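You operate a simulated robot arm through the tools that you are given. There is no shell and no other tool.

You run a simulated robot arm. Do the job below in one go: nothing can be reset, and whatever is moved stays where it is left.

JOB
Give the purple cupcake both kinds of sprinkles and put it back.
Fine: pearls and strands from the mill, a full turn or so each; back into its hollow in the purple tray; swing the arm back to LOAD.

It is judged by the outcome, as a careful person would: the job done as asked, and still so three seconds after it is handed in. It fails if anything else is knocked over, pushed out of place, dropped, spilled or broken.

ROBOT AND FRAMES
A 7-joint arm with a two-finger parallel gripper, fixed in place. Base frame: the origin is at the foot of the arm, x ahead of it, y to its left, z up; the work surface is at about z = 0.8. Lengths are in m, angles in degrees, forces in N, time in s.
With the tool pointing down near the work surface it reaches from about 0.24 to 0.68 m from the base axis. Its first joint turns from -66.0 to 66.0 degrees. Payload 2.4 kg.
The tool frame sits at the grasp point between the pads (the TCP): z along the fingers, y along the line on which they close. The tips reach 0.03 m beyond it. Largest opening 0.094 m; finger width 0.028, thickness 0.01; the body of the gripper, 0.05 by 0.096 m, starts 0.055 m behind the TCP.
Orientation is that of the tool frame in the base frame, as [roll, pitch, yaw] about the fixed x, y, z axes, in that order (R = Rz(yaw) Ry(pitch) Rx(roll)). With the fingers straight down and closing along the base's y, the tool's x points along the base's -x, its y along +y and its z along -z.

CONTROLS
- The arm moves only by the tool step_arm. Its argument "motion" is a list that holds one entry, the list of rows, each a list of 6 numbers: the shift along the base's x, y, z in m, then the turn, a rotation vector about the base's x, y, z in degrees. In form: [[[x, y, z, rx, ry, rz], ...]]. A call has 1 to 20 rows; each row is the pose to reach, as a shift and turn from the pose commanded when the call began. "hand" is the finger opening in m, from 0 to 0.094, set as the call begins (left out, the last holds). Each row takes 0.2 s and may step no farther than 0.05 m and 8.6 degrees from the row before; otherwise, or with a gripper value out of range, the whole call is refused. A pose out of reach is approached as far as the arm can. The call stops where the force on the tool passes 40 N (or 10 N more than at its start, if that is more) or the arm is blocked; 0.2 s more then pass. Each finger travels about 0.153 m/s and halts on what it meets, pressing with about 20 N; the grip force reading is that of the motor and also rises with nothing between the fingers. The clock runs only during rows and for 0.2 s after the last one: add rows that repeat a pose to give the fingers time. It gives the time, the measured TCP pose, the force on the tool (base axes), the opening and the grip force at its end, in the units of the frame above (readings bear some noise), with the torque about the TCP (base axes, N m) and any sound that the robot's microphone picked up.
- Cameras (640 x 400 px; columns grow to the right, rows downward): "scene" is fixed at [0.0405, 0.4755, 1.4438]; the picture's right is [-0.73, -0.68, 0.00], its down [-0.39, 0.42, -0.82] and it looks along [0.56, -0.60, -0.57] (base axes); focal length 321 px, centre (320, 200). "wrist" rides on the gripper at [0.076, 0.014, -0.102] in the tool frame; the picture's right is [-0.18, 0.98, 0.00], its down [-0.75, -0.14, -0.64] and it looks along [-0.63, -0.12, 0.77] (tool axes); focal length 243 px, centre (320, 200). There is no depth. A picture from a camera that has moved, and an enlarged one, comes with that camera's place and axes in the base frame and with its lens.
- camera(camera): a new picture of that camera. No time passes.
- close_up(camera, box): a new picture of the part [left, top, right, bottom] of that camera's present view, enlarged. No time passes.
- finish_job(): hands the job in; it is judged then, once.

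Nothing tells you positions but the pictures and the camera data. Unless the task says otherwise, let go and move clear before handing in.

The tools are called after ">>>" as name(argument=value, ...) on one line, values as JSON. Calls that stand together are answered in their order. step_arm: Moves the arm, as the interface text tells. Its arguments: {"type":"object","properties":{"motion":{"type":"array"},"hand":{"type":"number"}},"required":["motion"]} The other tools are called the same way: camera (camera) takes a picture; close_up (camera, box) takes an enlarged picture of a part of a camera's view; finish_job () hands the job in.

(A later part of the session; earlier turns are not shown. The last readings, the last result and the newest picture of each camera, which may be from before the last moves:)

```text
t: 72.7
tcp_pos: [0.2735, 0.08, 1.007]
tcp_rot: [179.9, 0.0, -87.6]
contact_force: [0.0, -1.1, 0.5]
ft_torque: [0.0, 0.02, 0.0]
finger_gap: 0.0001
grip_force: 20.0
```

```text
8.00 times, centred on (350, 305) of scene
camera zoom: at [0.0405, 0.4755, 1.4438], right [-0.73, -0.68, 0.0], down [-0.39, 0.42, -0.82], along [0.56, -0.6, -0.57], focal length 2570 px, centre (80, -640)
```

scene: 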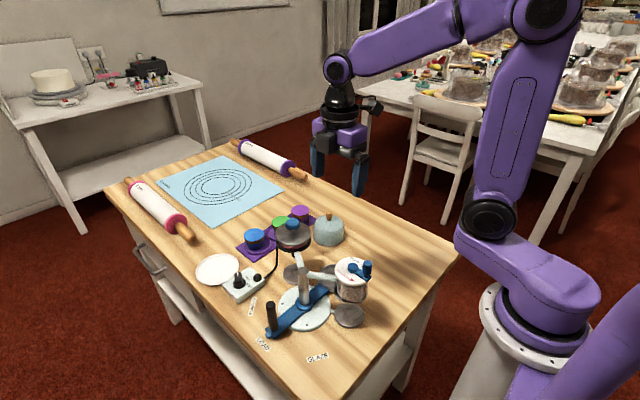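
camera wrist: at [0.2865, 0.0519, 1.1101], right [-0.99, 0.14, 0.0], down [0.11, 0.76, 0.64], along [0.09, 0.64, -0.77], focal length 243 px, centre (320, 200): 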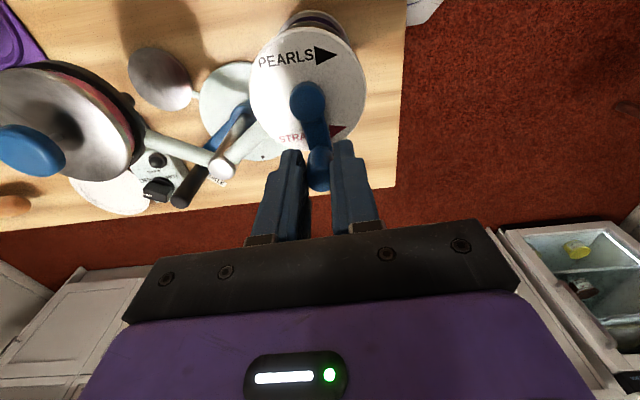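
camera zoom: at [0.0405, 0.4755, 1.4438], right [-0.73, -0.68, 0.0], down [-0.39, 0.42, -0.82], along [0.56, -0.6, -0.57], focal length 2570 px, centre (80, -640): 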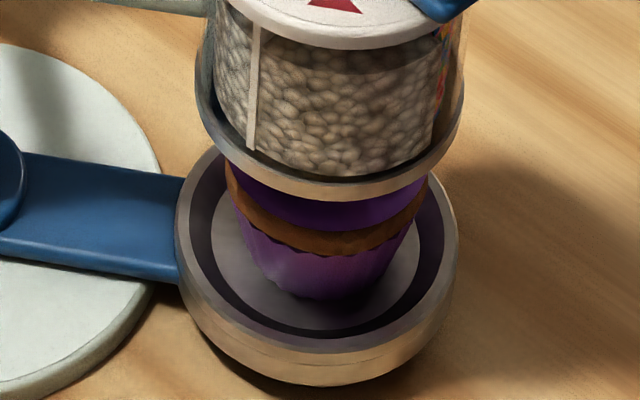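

About 370° clockwise is done. Now I'll hop over to the other side of the peg for the counterclockwise STRANDS turn.

>>> step_arm(motion=[[[0.0, 0.0, 0.02, 0, 0, 0], [0.0, 0.0, 0.045, 0, 0, 0], [0.0075, 0.0235, 0.045, 0, 0, 0], [0.015, 0.047, 0.045, 0, 0, 0], [0.015, 0.047, 0.045, 0, 0, 0], [0.015, 0.047, 0.022, 0, 0, 0], [0.015, 0.047, 0.0, 0, 0, 0], [0.015, 0.047, 0.0, 0, 0, 0]]])

>>> close_up(camera="scene", box=[310, 220, 410, 320])

>>> close_up(camera="wrist", box=[250, 30, 390, 230])

```text
t: 74.5
tcp_pos: [0.2887, 0.1266, 1.0057]
tcp_rot: [179.9, 0.0, -87.6]
contact_force: [-0.5, 0.8, -0.4]
ft_torque: [0.01, 0.0, -0.01]
finger_gap: 0.0003
grip_force: 20.2
```

```text
4.00 times, centred on (360, 270) of scene
camera zoom: at [0.0405, 0.4755, 1.4438], right [-0.73, -0.68, 0.0], down [-0.39, 0.42, -0.82], along [0.56, -0.6, -0.57], focal length 1285 px, centre (160, -80)
```

zoom: 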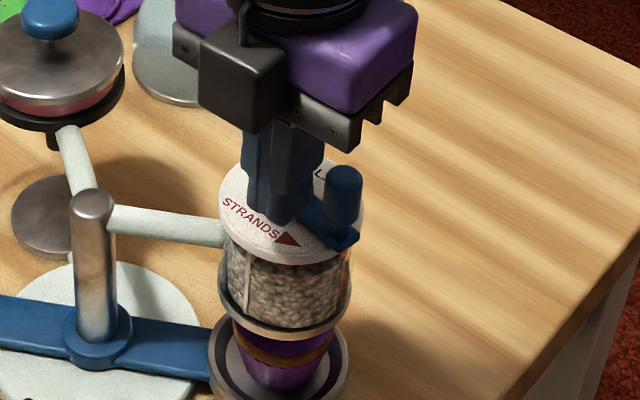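

```text
2.00 times, centred on (320, 130) of wrist
camera zoom: at [0.2777, 0.0506, 1.1094], right [-0.99, 0.14, 0.0], down [0.11, 0.76, 0.64], along [0.09, 0.64, -0.77], focal length 485 px, centre (320, 340)
```

zoom: 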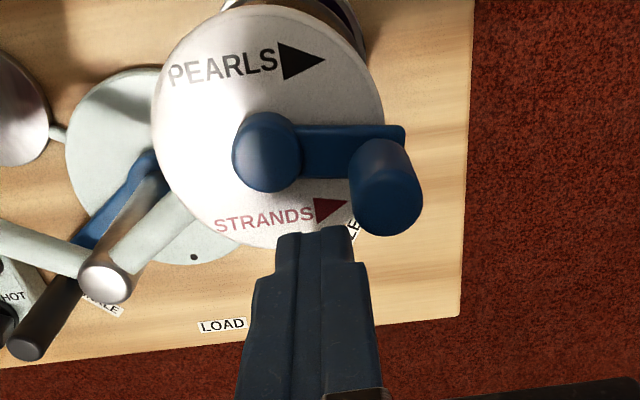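

The fingers are behind the peg for the counterclockwise direction. Pushing now.

>>> step_arm(motion=[[[-0.0026, -0.0011, 0.001, 0, 0, 0], [-0.0051, -0.0024, 0.001, 0, 0, 0], [-0.0074, -0.0039, 0.001, 0, 0, 0], [-0.0096, -0.0056, 0.001, 0, 0, 0], [-0.0117, -0.0074, 0.001, 0, 0, 0], [-0.0136, -0.0095, 0.001, 0, 0, 0], [-0.0153, -0.0117, 0.001, 0, 0, 0], [-0.0168, -0.0141, 0.001, 0, 0, 0], [-0.0181, -0.0165, 0.001, 0, 0, 0], [-0.0191, -0.0191, 0.001, 0, 0, 0], [-0.02, -0.0218, 0.001, 0, 0, 0], [-0.0206, -0.0245, 0.001, 0, 0, 0], [-0.0209, -0.0273, 0.001, 0, 0, 0], [-0.0211, -0.0301, 0.001, 0, 0, 0], [-0.0209, -0.0329, 0.001, 0, 0, 0], [-0.0206, -0.0356, 0.001, 0, 0, 0], [-0.02, -0.0384, 0.001, 0, 0, 0], [-0.0191, -0.041, 0.001, 0, 0, 0]]])

>>> close_up(camera="scene", box=[310, 220, 410, 320])

>>> close_up(camera="wrist", box=[250, 30, 390, 230])

```text
t: 78.3
tcp_pos: [0.2686, 0.0876, 1.0078]
tcp_rot: [179.8, 0.0, -87.7]
contact_force: [-0.6, 0.9, 0.1]
ft_torque: [-0.01, 0.02, 0.0]
finger_gap: 0.0
grip_force: 20.3
```

```text
4.00 times, centred on (360, 270) of scene
camera zoom: at [0.0405, 0.4755, 1.4438], right [-0.73, -0.68, 0.0], down [-0.39, 0.42, -0.82], along [0.56, -0.6, -0.57], focal length 1285 px, centre (160, -80)
```

zoom: 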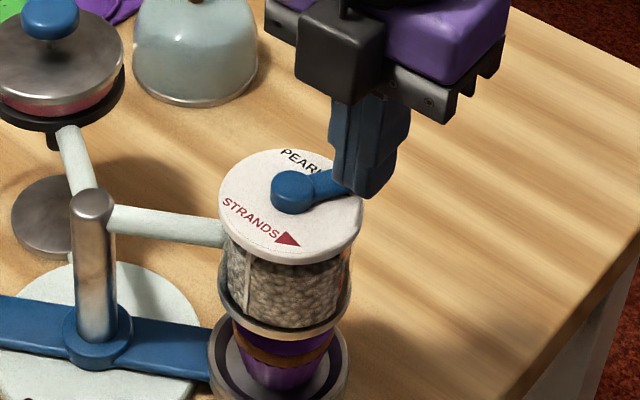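

```text
2.00 times, centred on (320, 130) of wrist
camera zoom: at [0.2573, 0.0111, 1.1114], right [-0.99, 0.14, 0.0], down [0.11, 0.76, 0.64], along [0.09, 0.64, -0.77], focal length 485 px, centre (320, 340)
```

zoom: 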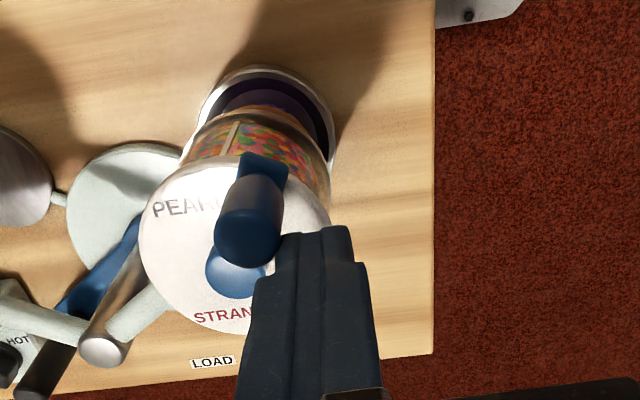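

The STRANDS turn is going well, with the peg at about 245°. Continuing counterclockwise.

>>> step_arm(motion=[[[0.0011, -0.0026, 0, 0, 0, 0], [0.0024, -0.0051, 0, 0, 0, 0], [0.0039, -0.0074, 0, 0, 0, 0], [0.0056, -0.0096, 0, 0, 0, 0], [0.0074, -0.0117, 0, 0, 0, 0], [0.0095, -0.0136, 0, 0, 0, 0], [0.0117, -0.0153, 0, 0, 0, 0], [0.0141, -0.0168, 0, 0, 0, 0], [0.0165, -0.0181, 0, 0, 0, 0], [0.0191, -0.0191, 0, 0, 0, 0], [0.0218, -0.02, 0, 0, 0, 0], [0.0245, -0.0206, 0, 0, 0, 0], [0.0273, -0.0209, 0, 0, 0, 0], [0.0301, -0.0211, 0, 0, 0, 0], [0.0329, -0.0209, 0, 0, 0, 0], [0.0356, -0.0206, 0, 0, 0, 0], [0.0384, -0.02, 0, 0, 0, 0], [0.041, -0.0191, 0, 0, 0, 0], [0.0436, -0.0181, 0, 0, 0, 0], [0.0461, -0.0168, 0, 0, 0, 0]]])

>>> close_up(camera="scene", box=[310, 220, 410, 320])

>>> close_up(camera="wrist", box=[250, 30, 390, 230])

```text
t: 82.5
tcp_pos: [0.3139, 0.0712, 1.0072]
tcp_rot: [179.9, 0.0, -87.6]
contact_force: [-0.9, -0.2, 2.0]
ft_torque: [0.02, 0.02, 0.01]
finger_gap: 0.0001
grip_force: 20.0
```

```text
4.00 times, centred on (360, 270) of scene
camera zoom: at [0.0405, 0.4755, 1.4438], right [-0.73, -0.68, 0.0], down [-0.39, 0.42, -0.82], along [0.56, -0.6, -0.57], focal length 1285 px, centre (160, -80)
```

zoom: 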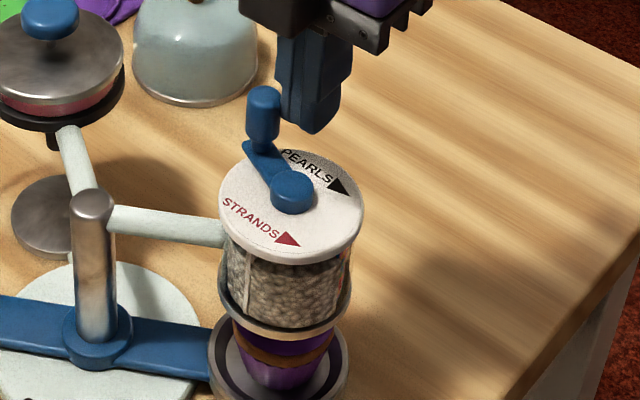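

```text
2.00 times, centred on (320, 130) of wrist
camera zoom: at [0.3032, -0.0061, 1.1111], right [-0.99, 0.15, 0.0], down [0.11, 0.76, 0.64], along [0.09, 0.64, -0.77], focal length 485 px, centre (320, 340)
```

zoom: 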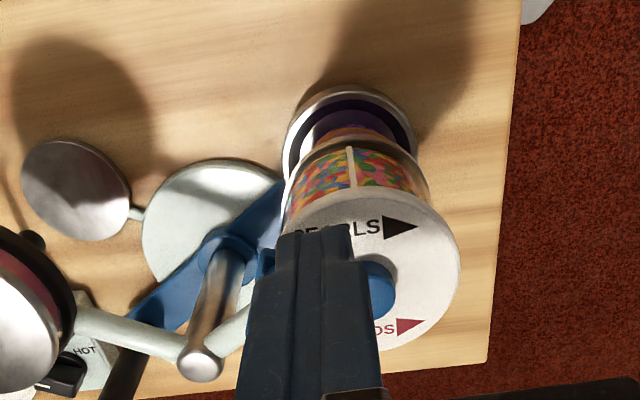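

The peg is at about 345°. Continuing the counterclockwise push.

>>> step_arm(motion=[[[0.0024, 0.0015, 0, 0, 0, 0], [0.0046, 0.0032, 0, 0, 0, 0], [0.0066, 0.0051, 0, 0, 0, 0], [0.0085, 0.0071, 0, 0, 0, 0], [0.0102, 0.0094, 0, 0, 0, 0], [0.0117, 0.0117, 0, 0, 0, 0], [0.013, 0.0142, 0, 0, 0, 0], [0.0141, 0.0168, 0, 0, 0, 0], [0.0149, 0.0194, 0, 0, 0, 0], [0.0155, 0.0222, 0, 0, 0, 0], [0.0159, 0.0249, 0, 0, 0, 0], [0.016, 0.0277, 0, 0, 0, 0], [0.0159, 0.0305, 0, 0, 0, 0], [0.0155, 0.0333, 0, 0, 0, 0], [0.0149, 0.036, 0, 0, 0, 0], [0.0141, 0.0387, 0, 0, 0, 0], [0.013, 0.0412, 0, 0, 0, 0], [0.0117, 0.0437, 0, 0, 0, 0], [0.0102, 0.0461, 0, 0, 0, 0], [0.0085, 0.0483, 0, 0, 0, 0]]])

>>> close_up(camera="scene", box=[310, 220, 410, 320])

>>> close_up(camera="wrist", box=[250, 30, 390, 230])

```text
t: 86.7
tcp_pos: [0.322, 0.1186, 1.0081]
tcp_rot: [179.9, 0.0, -87.9]
contact_force: [1.2, -0.5, -0.3]
ft_torque: [-0.01, -0.05, -0.01]
finger_gap: 0.0001
grip_force: 20.5
```

```text
4.00 times, centred on (360, 270) of scene
camera zoom: at [0.0406, 0.4755, 1.4438], right [-0.73, -0.68, 0.0], down [-0.39, 0.42, -0.82], along [0.56, -0.6, -0.57], focal length 1285 px, centre (160, -80)
```

zoom: 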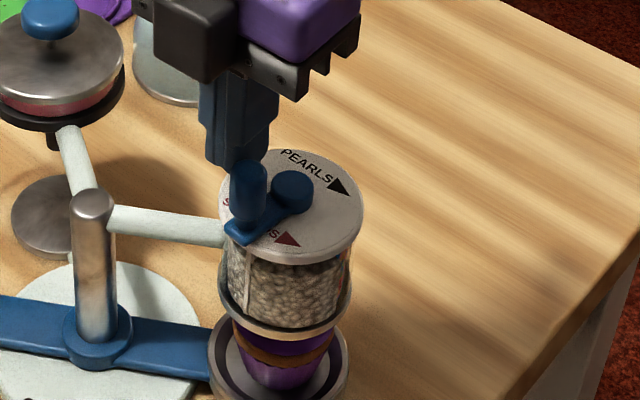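

```text
2.00 times, centred on (320, 130) of wrist
camera zoom: at [0.3112, 0.0425, 1.1112], right [-0.99, 0.15, 0.0], down [0.11, 0.76, 0.64], along [0.09, 0.64, -0.77], focal length 485 px, centre (320, 340)
```

zoom: 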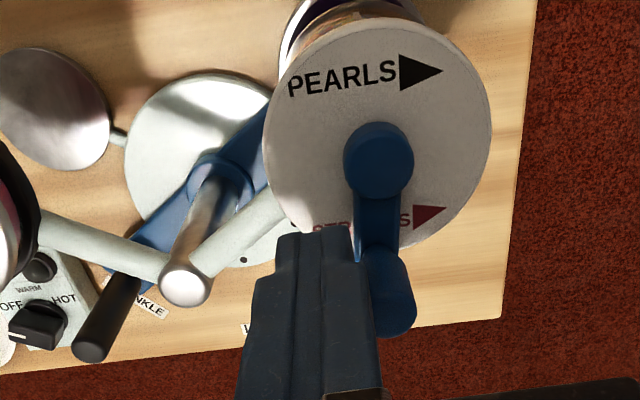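

About 270° of the STRANDS turn is done. I'll finish the turn, a bit past the starting angle.

>>> step_arm(motion=[[[-0.0019, 0.0021, 0, 0, 0, 0], [-0.0039, 0.0039, 0, 0, 0, 0], [-0.0062, 0.0056, 0, 0, 0, 0], [-0.0085, 0.0071, 0, 0, 0, 0], [-0.011, 0.0084, 0, 0, 0, 0], [-0.0136, 0.0095, 0, 0, 0, 0], [-0.0162, 0.0103, 0, 0, 0, 0], [-0.019, 0.0109, 0, 0, 0, 0], [-0.0217, 0.0113, 0, 0, 0, 0], [-0.0245, 0.0114, 0, 0, 0, 0], [-0.0273, 0.0113, 0, 0, 0, 0], [-0.0301, 0.0109, 0, 0, 0, 0], [-0.0328, 0.0103, 0, 0, 0, 0], [-0.0355, 0.0095, 0, 0, 0, 0], [-0.038, 0.0084, 0, 0, 0, 0], [-0.0405, 0.0071, 0, 0, 0, 0], [-0.0429, 0.0056, 0, 0, 0, 0], [-0.0451, 0.0039, 0, 0, 0, 0], [-0.0471, 0.0021, 0, 0, 0, 0], [-0.049, 0.0, 0, 0, 0, 0]]])

>>> close_up(camera="scene", box=[310, 220, 410, 320])

>>> close_up(camera="wrist", box=[250, 30, 390, 230])

```text
t: 90.9
tcp_pos: [0.2747, 0.1182, 1.0066]
tcp_rot: [179.8, -0.1, -87.7]
contact_force: [-0.2, 0.2, 0.6]
ft_torque: [-0.02, 0.0, -0.01]
finger_gap: 0.0001
grip_force: 20.6
```

```text
4.00 times, centred on (360, 270) of scene
camera zoom: at [0.0405, 0.4755, 1.4438], right [-0.73, -0.68, 0.0], down [-0.39, 0.42, -0.82], along [0.56, -0.6, -0.57], focal length 1285 px, centre (160, -80)
```

zoom: 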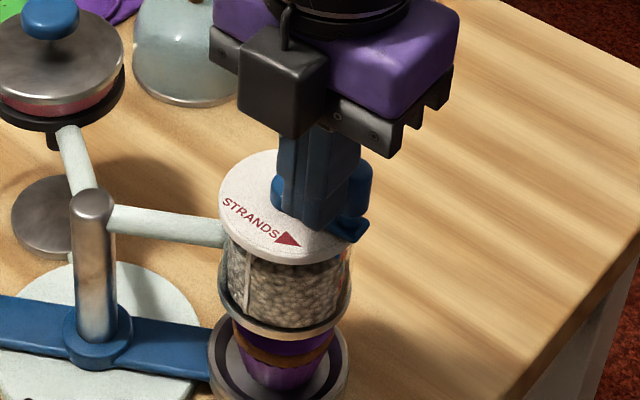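

```text
2.00 times, centred on (320, 130) of wrist
camera zoom: at [0.2633, 0.0423, 1.1103], right [-0.99, 0.14, 0.0], down [0.11, 0.76, 0.64], along [0.09, 0.64, -0.77], focal length 485 px, centre (320, 340)
```

zoom: 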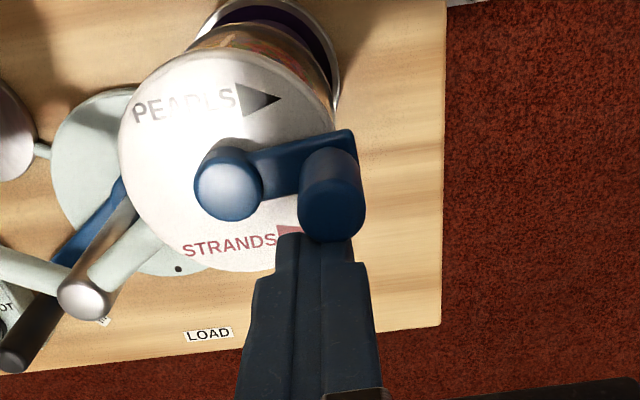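

Both full turns are done: pearls about 370° clockwise, strands about 374° counterclockwise. I'll rise and move back above the handle at SPRINKLE.

>>> step_arm(motion=[[[0, 0, 0.035, 0, 0, 0], [0, 0, 0.076, 0, 0, 0], [0.019, 0.008, 0.076, 0, 0, -6.9], [0.04, 0.017, 0.076, 0, 0, -13.8], [0.061, 0.026, 0.076, 0, 0, -20.7], [0.083, 0.035, 0.076, 0, 0, -27.6], [0.105, 0.045, 0.076, 0, 0, -34.5], [0.127, 0.054, 0.076, 0, 0, -41.4], [0.149, 0.063, 0.076, 0, 0, -48.3], [0.17, 0.072, 0.076, 0, 0, -55.2], [0.191, 0.0816, 0.076, 0, 0, -62.3], [0.191, 0.0816, 0.076, 0, 0, -62.3]]], hand=0.045)

>>> camera(camera="wrist")

>>> close_up(camera="wrist", box=[250, 40, 390, 200])

>>> close_up(camera="scene", box=[310, 240, 390, 330])

```text
t: 93.5
tcp_pos: [0.4654, 0.1981, 1.085]
tcp_rot: [180.0, 0.0, -150.2]
contact_force: [0.2, -0.8, 0.6]
ft_torque: [0.01, 0.03, -0.04]
finger_gap: 0.045
grip_force: 0.1
```

```text
taken
camera wrist: at [0.3922, 0.1731, 1.1886], right [-0.33, 0.94, 0.0], down [0.72, 0.25, 0.64], along [0.61, 0.21, -0.77], focal length 243 px, centre (320, 200)
```

wrist: 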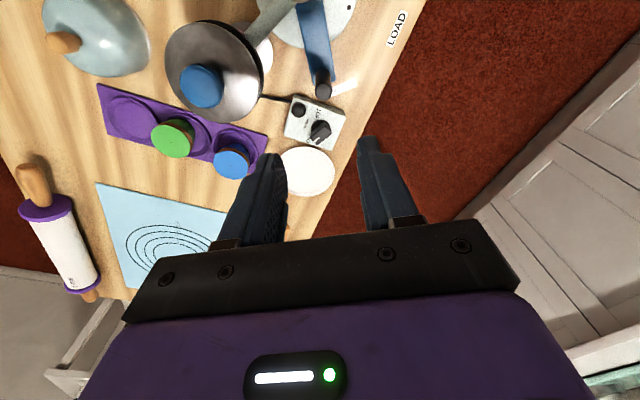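

```text
2.50 times, centred on (320, 120) of wrist
camera zoom: at [0.3922, 0.1731, 1.1886], right [-0.33, 0.94, 0.0], down [0.72, 0.25, 0.64], along [0.61, 0.21, -0.77], focal length 606 px, centre (320, 400)
```

zoom: 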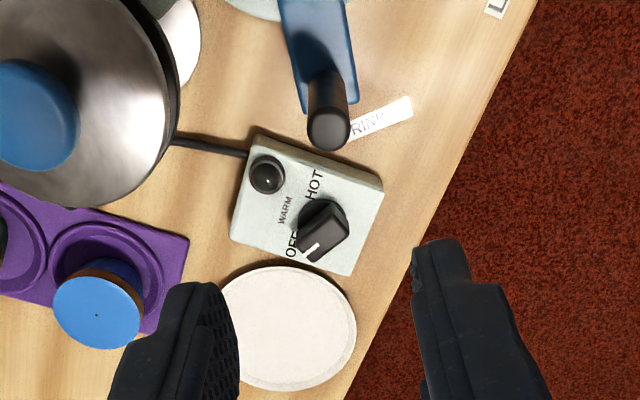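

```text
4.44 times, centred on (350, 285) of scene
camera zoom: at [0.0405, 0.4755, 1.4438], right [-0.73, -0.68, 0.0], down [-0.39, 0.42, -0.82], along [0.56, -0.6, -0.57], focal length 1428 px, centre (187, -178)
```

zoom: 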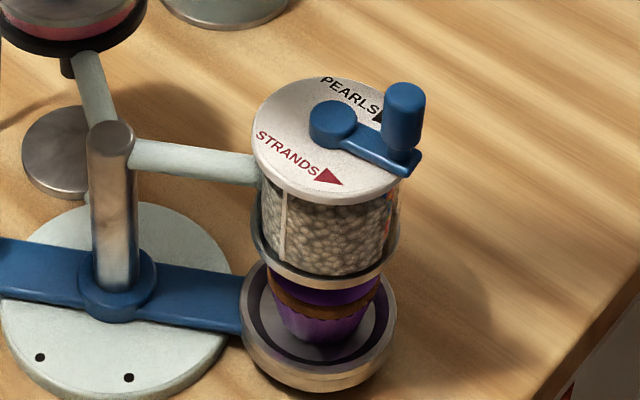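

The handle top is at (0.466, 0.203). I'll descend on it and cage it loosely, so following the arc doesn't build up preload.

>>> step_arm(motion=[[[0.0008, 0.0035, -0.04, 0, 0, 0], [0.0008, 0.0035, -0.08, 0, 0, 0], [0.0008, 0.0035, -0.12, 0, 0, 0], [0.0008, 0.0035, -0.155, 0, 0, 0], [0.0008, 0.0035, -0.181, 0, 0, 0], [0.0008, 0.0035, -0.181, 0, 0, 0]]])

>>> step_arm(motion=[[[0, 0, 0, 0, 0, 0], [0, 0, 0, 0, 0, 0]]], hand=0.0215)

>>> camera(camera="wrist")

```text
t: 94.9
tcp_pos: [0.4639, 0.2041, 0.9047]
tcp_rot: [179.9, 0.1, -149.9]
contact_force: [0.1, 0.3, -1.0]
ft_torque: [0.01, -0.02, -0.01]
finger_gap: 0.0451
grip_force: 0.1
```

```text
t: 95.5
tcp_pos: [0.4652, 0.2045, 0.9062]
tcp_rot: [180.0, 0.1, -150.0]
contact_force: [0.5, -1.2, -0.5]
ft_torque: [-0.03, 0.0, 0.02]
finger_gap: 0.0221
grip_force: 0.9
```

```text
taken
camera wrist: at [0.3918, 0.1794, 1.0087], right [-0.33, 0.94, 0.0], down [0.72, 0.25, 0.64], along [0.61, 0.21, -0.77], focal length 243 px, centre (320, 200)
```

wrist: 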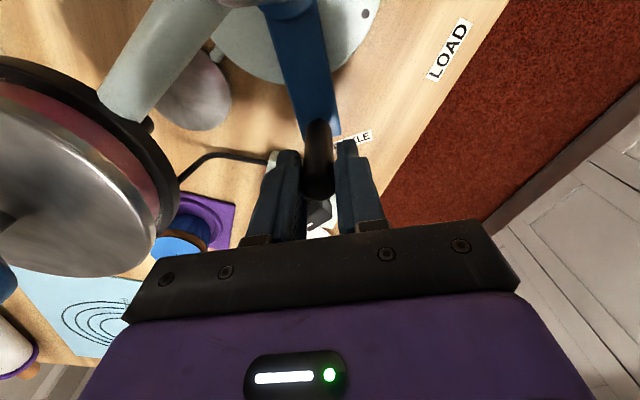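

The handle is caged between the fingers with no load. I'll swing the arm back counterclockwise toward LOAD.

>>> step_arm(motion=[[[-0.0026, 0.0039, 0, 0, 0, 3], [-0.0055, 0.0076, 0, 0, 0, 6], [-0.0085, 0.0112, 0, 0, 0, 9], [-0.0117, 0.0146, 0, 0, 0, 12], [-0.0151, 0.0178, 0, 0, 0, 15], [-0.0186, 0.0208, 0, 0, 0, 18], [-0.0223, 0.0237, 0, 0, 0, 21], [-0.0262, 0.0263, 0, 0, 0, 24], [-0.0301, 0.0288, 0, 0, 0, 27]]])

>>> close_up(camera="scene", box=[200, 200, 400, 350])

```text
t: 97.5
tcp_pos: [0.4351, 0.2329, 0.902]
tcp_rot: [179.9, 0.0, -123.0]
contact_force: [-0.5, -0.2, -0.2]
ft_torque: [-0.04, -0.04, 0.0]
finger_gap: 0.0216
grip_force: 0.3
```

```text
2.67 times, centred on (300, 275) of scene
camera zoom: at [0.0405, 0.4755, 1.4438], right [-0.73, -0.68, 0.0], down [-0.39, 0.42, -0.82], along [0.56, -0.6, -0.57], focal length 857 px, centre (373, 0)
```

zoom: 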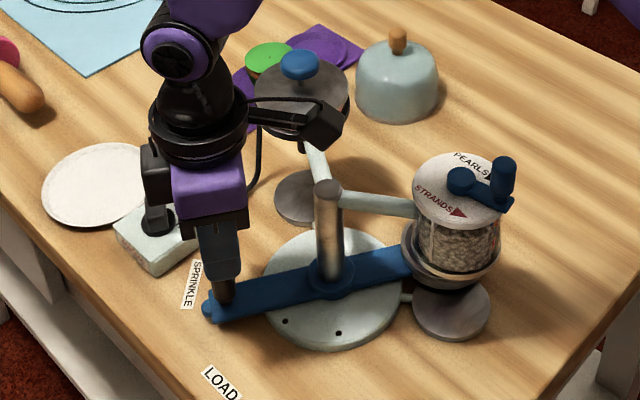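

It follows with no load. Continuing to LOAD.

>>> step_arm(motion=[[[-0.0041, 0.0022, 0, 0, 0, 3], [-0.0083, 0.0043, 0, 0, 0, 6], [-0.0126, 0.0061, 0, 0, 0, 9], [-0.017, 0.0076, 0, 0, 0, 12], [-0.0215, 0.009, 0, 0, 0, 15], [-0.0261, 0.0101, 0, 0, 0, 18], [-0.0306, 0.0109, 0, 0, 0, 21], [-0.0353, 0.0116, 0, 0, 0, 24], [-0.0399, 0.012, 0, 0, 0, 27], [-0.0446, 0.0121, 0, 0, 0, 30], [-0.0458, 0.0121, 0, 0, 0, 30], [-0.0458, 0.0121, 0, 0, 0, 30]]])

>>> close_up(camera="scene", box=[200, 200, 400, 350])

>>> camera(camera="wrist")

```text
t: 100.1
tcp_pos: [0.3892, 0.2455, 0.9035]
tcp_rot: [179.9, 0.0, -93.0]
contact_force: [0.1, 0.7, 0.4]
ft_torque: [0.01, 0.01, 0.01]
finger_gap: 0.0212
grip_force: 0.1
```

```text
2.67 times, centred on (300, 275) of scene
camera zoom: at [0.0405, 0.4755, 1.4438], right [-0.73, -0.68, 0.0], down [-0.39, 0.42, -0.82], along [0.56, -0.6, -0.57], focal length 857 px, centre (373, 0)
```

zoom: 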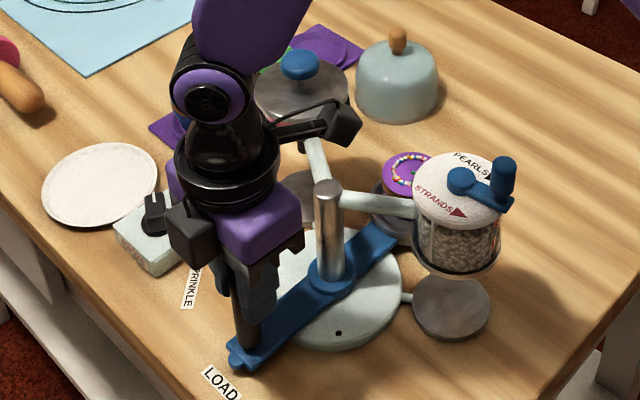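

```text
taken
camera wrist: at [0.3711, 0.1698, 1.0067], right [-0.97, 0.24, 0.0], down [0.18, 0.74, 0.64], along [0.15, 0.62, -0.77], focal length 243 px, centre (320, 200)
```

wrist: 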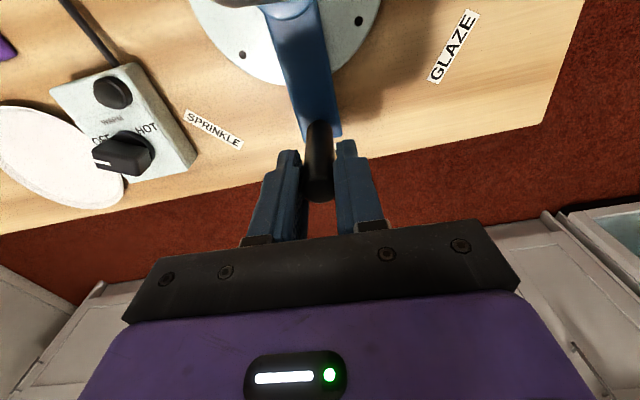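

Sprinkles are visible on the purple cupcake, and the arm is at LOAD. Opening and rising straight up, then comparing with the initial view.

>>> step_arm(motion=[[[0, 0, 0, 0, 0, 0], [0, 0, 0, 0, 0, 0], [0, 0, 0.03, 0, 0, 0], [0, 0, 0.07, 0, 0, 0], [0, 0, 0.11, 0, 0, 0], [0, 0, 0.158, 0, 0, 3], [0, 0, 0.158, 0, 0, 3]]], hand=0.045)

>>> close_up(camera="scene", box=[220, 220, 390, 360])

>>> close_up(camera="wrist", box=[220, 0, 440, 180])

```text
t: 101.7
tcp_pos: [0.3879, 0.2433, 1.0592]
tcp_rot: [179.9, -0.1, -90.0]
contact_force: [0.0, 0.4, 0.0]
ft_torque: [0.0, 0.01, 0.01]
finger_gap: 0.0451
grip_force: 0.1
```

```text
2.86 times, centred on (305, 290) of scene
camera zoom: at [0.0405, 0.4755, 1.4438], right [-0.73, -0.68, 0.0], down [-0.39, 0.42, -0.82], along [0.56, -0.6, -0.57], focal length 918 px, centre (363, -57)
```

zoom: 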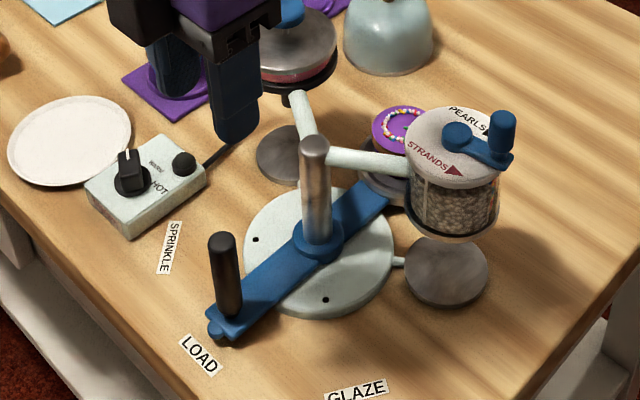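

```text
2.22 times, centred on (330, 90) of wrist
camera zoom: at [0.3737, 0.1683, 1.1625], right [-0.98, 0.18, 0.0], down [0.14, 0.75, 0.64], along [0.12, 0.63, -0.77], focal length 539 px, centre (298, 444)
```

zoom: 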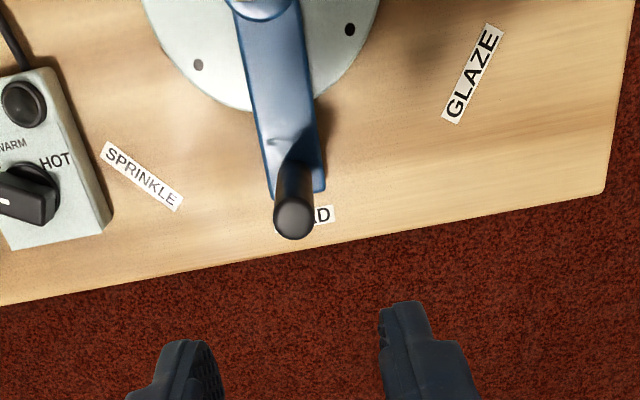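

The arm is back at LOAD, matching the original picture to within a pixel. Now I'll fly back over the cup to fetch the cupcake.

>>> step_arm(motion=[[[0.0, -0.04, 0, 0, 0, 0], [0.001, -0.08, 0, 0, 0, 0], [0.001, -0.12, 0, 0, 0, 0], [0.002, -0.16, 0, 0, 0, 0], [0.002, -0.1945, 0, 0, 0, 0], [0.002, -0.1945, 0, 0, 0, 0]]], hand=0.076)

>>> close_up(camera="wrist", box=[220, 0, 440, 180])

>>> close_up(camera="wrist", box=[285, 30, 355, 100])

```text
t: 103.1
tcp_pos: [0.3923, 0.0491, 1.06]
tcp_rot: [179.9, 0.0, -90.0]
contact_force: [0.0, -0.1, 0.1]
ft_torque: [-0.02, 0.02, -0.02]
finger_gap: 0.0759
grip_force: 0.1
```

```text
2.22 times, centred on (330, 90) of wrist
camera zoom: at [0.3776, -0.0267, 1.1638], right [-0.98, 0.18, 0.0], down [0.14, 0.75, 0.64], along [0.12, 0.63, -0.77], focal length 539 px, centre (298, 444)
```

zoom: 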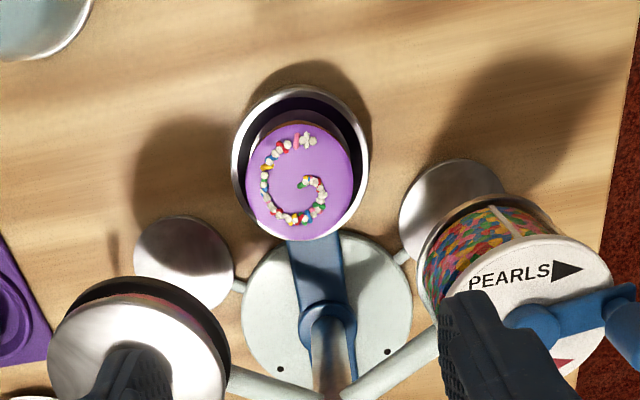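

```text
5.71 times, centred on (320, 65) of wrist
camera zoom: at [0.3776, -0.0267, 1.1638], right [-0.98, 0.18, 0.0], down [0.14, 0.75, 0.64], along [0.12, 0.63, -0.77], focal length 1386 px, centre (320, 971)
```

zoom: 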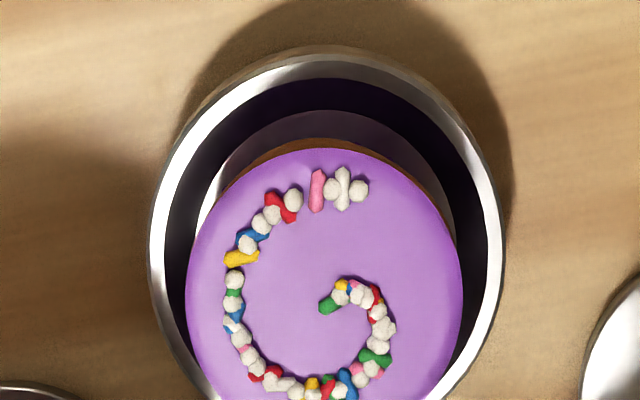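

The cupcake carries a spiral of both white pearls and coloured strands, and nothing is spilled. I'll descend over it to grip.

>>> step_arm(motion=[[[-0.001, -0.0005, -0.035, 0, 0, 0], [-0.001, -0.0005, -0.07, 0, 0, 0], [-0.001, -0.0005, -0.105, 0, 0, 0], [-0.001, -0.0005, -0.135, 0, 0, 0], [-0.001, -0.0005, -0.135, 0, 0, 0]]])

>>> camera(camera="wrist")

```text
t: 104.3
tcp_pos: [0.3913, 0.0501, 0.9271]
tcp_rot: [179.9, 0.0, -90.0]
contact_force: [-1.1, 1.1, 0.1]
ft_torque: [0.04, 0.01, 0.01]
finger_gap: 0.0758
grip_force: 0.1
```

```text
taken
camera wrist: at [0.3763, -0.0257, 1.0297], right [-0.98, 0.18, 0.0], down [0.14, 0.75, 0.64], along [0.12, 0.63, -0.77], focal length 243 px, centre (320, 200)
```

wrist: 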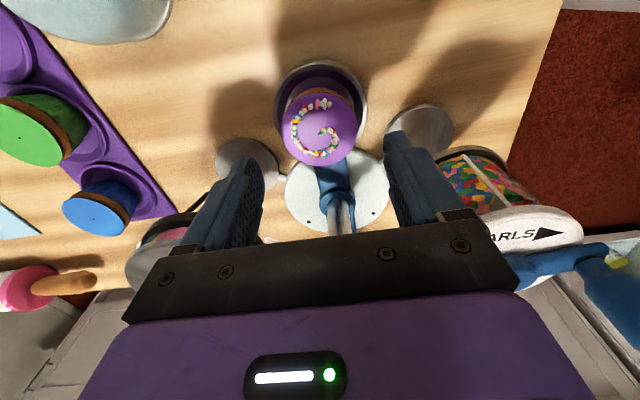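

It's centred. Lowering to grip height.

>>> step_arm(motion=[[[0, 0, -0.02, 0, 0, 0], [0, 0, -0.04, 0, 0, 0], [0, 0, -0.055, 0, 0, 0], [0, 0, -0.0625, 0, 0, 0], [0, 0, -0.0625, 0, 0, 0]]])

>>> close_up(camera="wrist", box=[220, 80, 420, 240])

```text
t: 105.5
tcp_pos: [0.3899, 0.0489, 0.862]
tcp_rot: [-179.9, 0.0, -90.0]
contact_force: [-0.5, -0.2, 1.4]
ft_torque: [-0.01, -0.02, 0.01]
finger_gap: 0.0758
grip_force: 0.1
```

```text
2.50 times, centred on (320, 160) of wrist
camera zoom: at [0.3761, -0.0268, 0.966], right [-0.98, 0.18, 0.0], down [0.14, 0.75, 0.64], along [0.12, 0.63, -0.77], focal length 606 px, centre (320, 300)
```

zoom: 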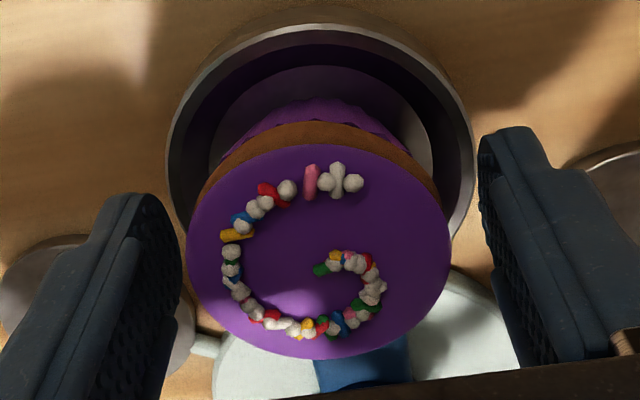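

Well centred between the fingers. Gripping, then lifting.

>>> step_arm(motion=[[[0, 0, 0, 0, 0, 0], [0, 0, 0, 0, 0, 0], [0, 0, 0, 0, 0, 0]]], hand=0.045)

>>> step_arm(motion=[[[0, 0, 0.006, 0, 0, 0], [0, 0, 0.018, 0, 0, 0], [0, 0, 0.04, 0, 0, 0], [0, 0, 0.075, 0, 0, 0], [0, 0, 0.11, 0, 0, 0], [0, 0, 0.145, 0, 0, 0], [0, 0, 0.175, 0, 0, 0], [0, 0, 0.1875, 0, 0, 0], [0, 0, 0.1875, 0, 0, 0]]])

>>> camera(camera="wrist")

>>> close_up(camera="scene", box=[220, 180, 390, 340])

```text
t: 106.3
tcp_pos: [0.3908, 0.0496, 0.8632]
tcp_rot: [180.0, 0.0, -89.9]
contact_force: [0.3, -0.1, 0.1]
ft_torque: [-0.01, 0.0, 0.0]
finger_gap: 0.0546
grip_force: 20.1
```

```text
t: 108.3
tcp_pos: [0.3917, 0.0496, 1.0511]
tcp_rot: [179.8, 0.0, -90.0]
contact_force: [0.8, 0.6, -0.9]
ft_torque: [0.0, 0.0, -0.02]
finger_gap: 0.0546
grip_force: 20.0
```

```text
taken
camera wrist: at [0.3775, -0.026, 1.1544], right [-0.98, 0.18, 0.0], down [0.14, 0.75, 0.64], along [0.12, 0.63, -0.77], focal length 243 px, centre (320, 200)
```

wrist: 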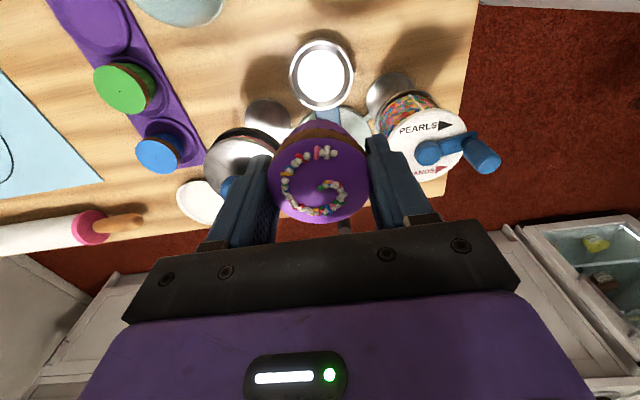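

```text
2.50 times, centred on (305, 260) of scene
camera zoom: at [0.0405, 0.4755, 1.4438], right [-0.73, -0.68, 0.0], down [-0.39, 0.42, -0.82], along [0.56, -0.6, -0.57], focal length 803 px, centre (358, 50)
```

zoom: 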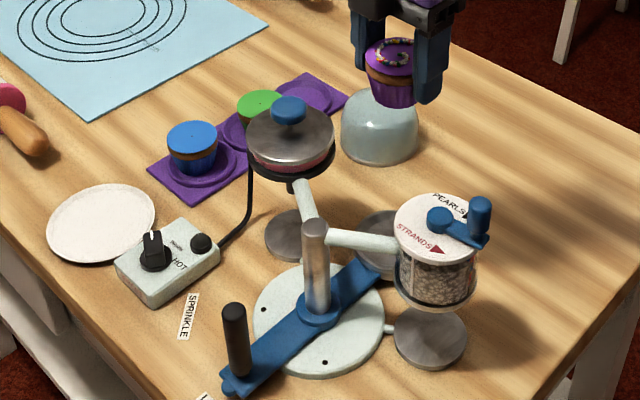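

The cupcake is held with its sprinkles intact and the swing arm stayed at LOAD. Moving back over the purple tray hollow.

>>> step_arm(motion=[[[0.012, -0.006, 0, 0, 0, 0], [0.04, -0.019, 0, 0, 0, 0], [0.08, -0.038, 0, 0, 0, 0], [0.12, -0.057, 0, 0, 0, 0], [0.16, -0.076, 0, 0, 0, 0], [0.2, -0.095, 0, 0, 0, 0], [0.225, -0.107, 0, 0, 0, 0], [0.2368, -0.1125, 0, 0, 0, 0], [0.2368, -0.1125, 0, 0, 0, 0]]])

>>> camera(camera="wrist")

>>> close_up(camera="wrist", box=[250, 20, 390, 140])

```text
t: 110.3
tcp_pos: [0.6283, -0.0633, 1.0508]
tcp_rot: [179.9, 0.0, -90.0]
contact_force: [-0.4, -1.1, -1.1]
ft_torque: [0.0, -0.01, 0.0]
finger_gap: 0.0547
grip_force: 19.9
```

```text
taken
camera wrist: at [0.6139, -0.14, 1.1545], right [-0.98, 0.18, 0.0], down [0.14, 0.75, 0.64], along [0.12, 0.63, -0.77], focal length 243 px, centre (320, 200)
```

wrist: 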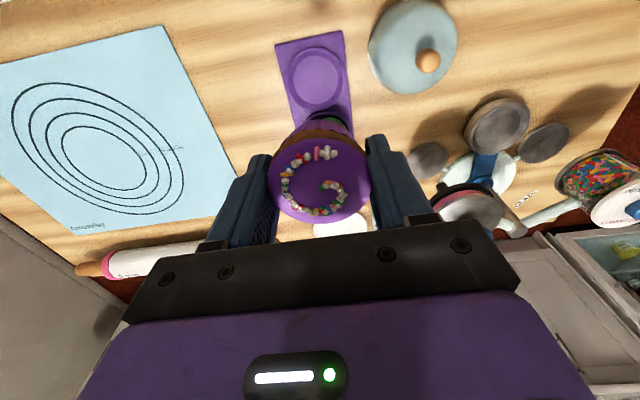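

```text
3.33 times, centred on (320, 80) of wrist
camera zoom: at [0.6139, -0.14, 1.1545], right [-0.98, 0.18, 0.0], down [0.14, 0.75, 0.64], along [0.12, 0.63, -0.77], focal length 809 px, centre (320, 600)
```

zoom: 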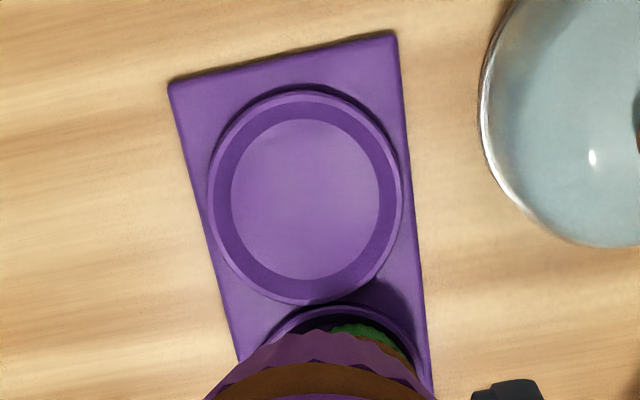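

The hollow's centre measures near (0.634, -0.060), a few mm from the pick position. I'll shift slightly toward it and descend most of the way to check.

>>> step_arm(motion=[[[0.003, 0.001, -0.03, 0, 0, 0], [0.003, 0.001, -0.065, 0, 0, 0], [0.003, 0.001, -0.1, 0, 0, 0], [0.003, 0.001, -0.135, 0, 0, 0], [0.003, 0.001, -0.165, 0, 0, 0], [0.003, 0.001, -0.165, 0, 0, 0]]])

>>> close_up(camera="wrist", box=[220, 60, 420, 240])

>>> close_up(camera="scene", box=[265, 180, 345, 250])

```text
t: 111.7
tcp_pos: [0.6298, -0.0625, 0.8866]
tcp_rot: [180.0, 0.0, -90.0]
contact_force: [0.0, -0.3, -0.3]
ft_torque: [0.01, 0.0, 0.03]
finger_gap: 0.055
grip_force: 20.0
```

```text
2.22 times, centred on (320, 150) of wrist
camera zoom: at [0.6159, -0.1378, 0.9898], right [-0.98, 0.18, 0.0], down [0.14, 0.75, 0.64], along [0.12, 0.63, -0.77], focal length 539 px, centre (320, 311)
```

zoom: 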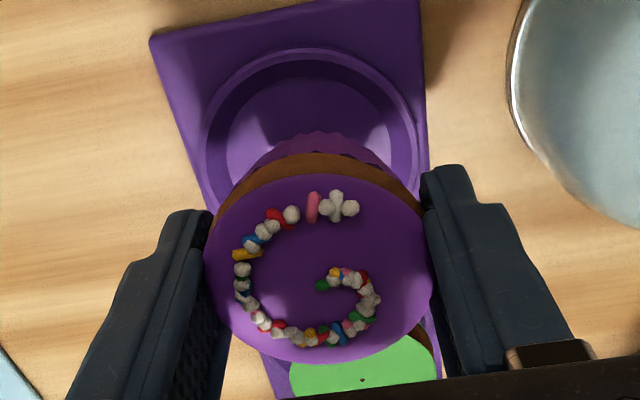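

```text
5.71 times, centred on (305, 215) of scene
camera zoom: at [0.0405, 0.4755, 1.4438], right [-0.73, -0.68, 0.0], down [-0.39, 0.42, -0.82], along [0.56, -0.6, -0.57], focal length 1836 px, centre (406, 114)
```

zoom: 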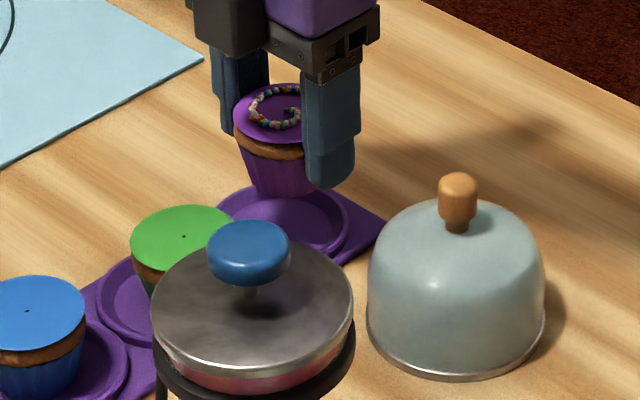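

The held cupcake is about 3 mm in x and 4 mm in y off the hollow's centre. I'll correct and lower gently in stages.

>>> step_arm(motion=[[[0.003, 0.004, 0, 0, 0, 0], [0.003, 0.004, -0.01, 0, 0, 0], [0.003, 0.004, -0.02, 0, 0, 0], [0.003, 0.004, -0.028, 0, 0, 0], [0.003, 0.004, -0.028, 0, 0, 0]]])

>>> close_up(camera="wrist", box=[220, 60, 420, 240])

>>> close_up(camera="scene", box=[265, 180, 345, 250])

```text
t: 112.9
tcp_pos: [0.6335, -0.059, 0.8578]
tcp_rot: [-179.9, 0.0, -90.0]
contact_force: [-0.1, 0.5, -0.1]
ft_torque: [0.0, -0.02, -0.02]
finger_gap: 0.0549
grip_force: 19.9
```

```text
2.22 times, centred on (320, 150) of wrist
camera zoom: at [0.6187, -0.1336, 0.9603], right [-0.98, 0.18, 0.0], down [0.14, 0.75, 0.64], along [0.12, 0.63, -0.77], focal length 539 px, centre (320, 311)
```

zoom: 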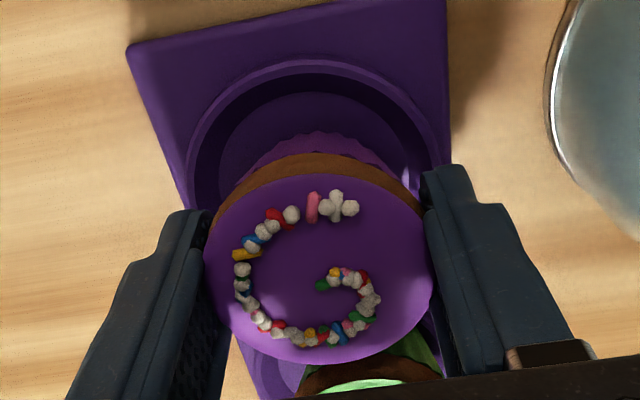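

```text
5.71 times, centred on (305, 215) of scene
camera zoom: at [0.0405, 0.4755, 1.4438], right [-0.73, -0.68, 0.0], down [-0.39, 0.42, -0.82], along [0.56, -0.6, -0.57], focal length 1836 px, centre (406, 114)
```

zoom: 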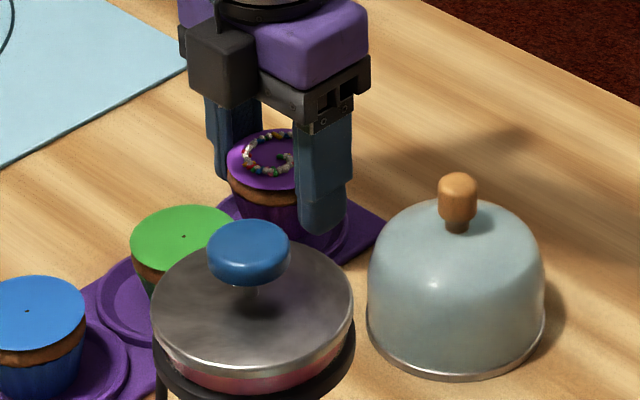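

Nearly centred. Shifting +1.5 mm in x, then lowering until contact.

>>> step_arm(motion=[[[0.0015, 0, 0, 0, 0, 0], [0.0015, 0, -0.003, 0, 0, 0], [0.0015, 0, -0.006, 0, 0, 0], [0.0015, 0, -0.006, 0, 0, 0]]])

>>> close_up(camera="scene", box=[265, 180, 345, 250])

```text
t: 113.9
tcp_pos: [0.6345, -0.0585, 0.8525]
tcp_rot: [-180.0, 0.0, -90.1]
contact_force: [0.5, 0.5, -1.8]
ft_torque: [0.0, -0.02, -0.02]
finger_gap: 0.055
grip_force: 19.7
```

```text
5.71 times, centred on (305, 215) of scene
camera zoom: at [0.0405, 0.4755, 1.4438], right [-0.73, -0.68, 0.0], down [-0.39, 0.42, -0.82], along [0.56, -0.6, -0.57], focal length 1836 px, centre (406, 114)
```

zoom: 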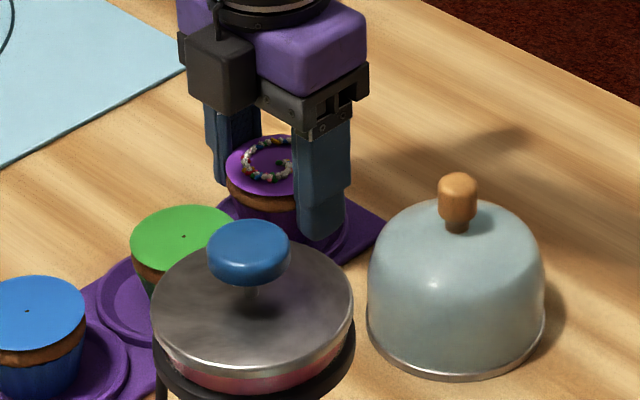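

>>> step_arm(motion=[[[0, 0, -0.0015, 0, 0, 0], [0, 0, -0.003, 0, 0, 0], [0, 0, -0.003, 0, 0, 0]]])

```text
t: 114.7
tcp_pos: [0.6343, -0.0579, 0.8496]
tcp_rot: [179.9, 0.1, -90.1]
contact_force: [0.4, 0.8, -0.4]
ft_torque: [0.01, -0.02, 0.02]
finger_gap: 0.0548
grip_force: 20.1
```

No contact yet, with the cupcake about a millimetre above the floor of the hollow. Going down another 1.5 mm.

>>> step_arm(motion=[[[0, 0, -0.0008, 0, 0, 0], [0, 0, -0.0015, 0, 0, 0], [0, 0, -0.0015, 0, 0, 0]]])

>>> close_up(camera="wrist", box=[220, 60, 420, 240])

```text
t: 115.5
tcp_pos: [0.6349, -0.0583, 0.8477]
tcp_rot: [179.9, 0.0, -90.0]
contact_force: [-1.9, 0.6, 2.6]
ft_torque: [-0.01, 0.03, 0.04]
finger_gap: 0.0546
grip_force: 20.4
```

```text
2.22 times, centred on (320, 150) of wrist
camera zoom: at [0.6206, -0.1339, 0.9509], right [-0.98, 0.18, 0.0], down [0.14, 0.75, 0.64], along [0.12, 0.63, -0.77], focal length 539 px, centre (320, 311)
```

zoom: 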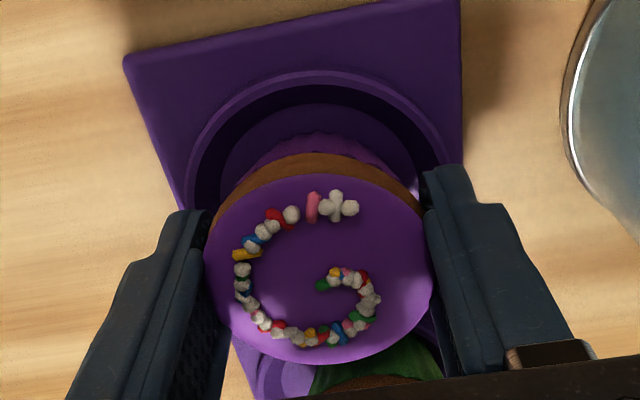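

Light contact of about 3 N shows the cupcake is seated in the hollow. Releasing, then rising straight up.

>>> step_arm(motion=[[[0, 0, 0, 0, 0, 0], [0, 0, 0, 0, 0, 0]]], hand=0.074)

>>> close_up(camera="wrist", box=[220, 60, 420, 240])

```text
t: 116.1
tcp_pos: [0.635, -0.0574, 0.8479]
tcp_rot: [179.9, 0.0, -90.0]
contact_force: [0.5, 0.8, 0.0]
ft_torque: [-0.01, -0.02, 0.02]
finger_gap: 0.0741
grip_force: 0.1
```

```text
2.22 times, centred on (320, 150) of wrist
camera zoom: at [0.6207, -0.134, 0.9508], right [-0.98, 0.18, 0.0], down [0.14, 0.75, 0.64], along [0.12, 0.63, -0.77], focal length 539 px, centre (320, 311)
```

zoom: 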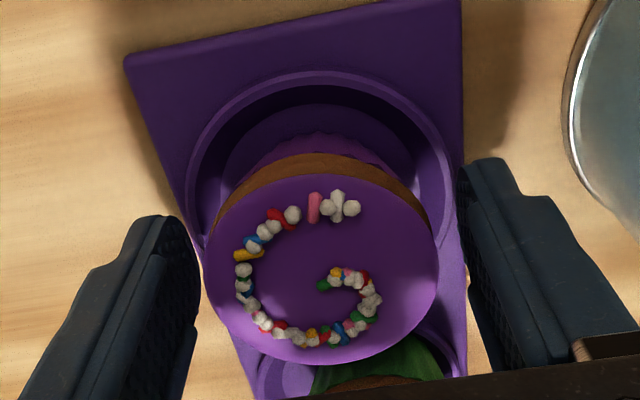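

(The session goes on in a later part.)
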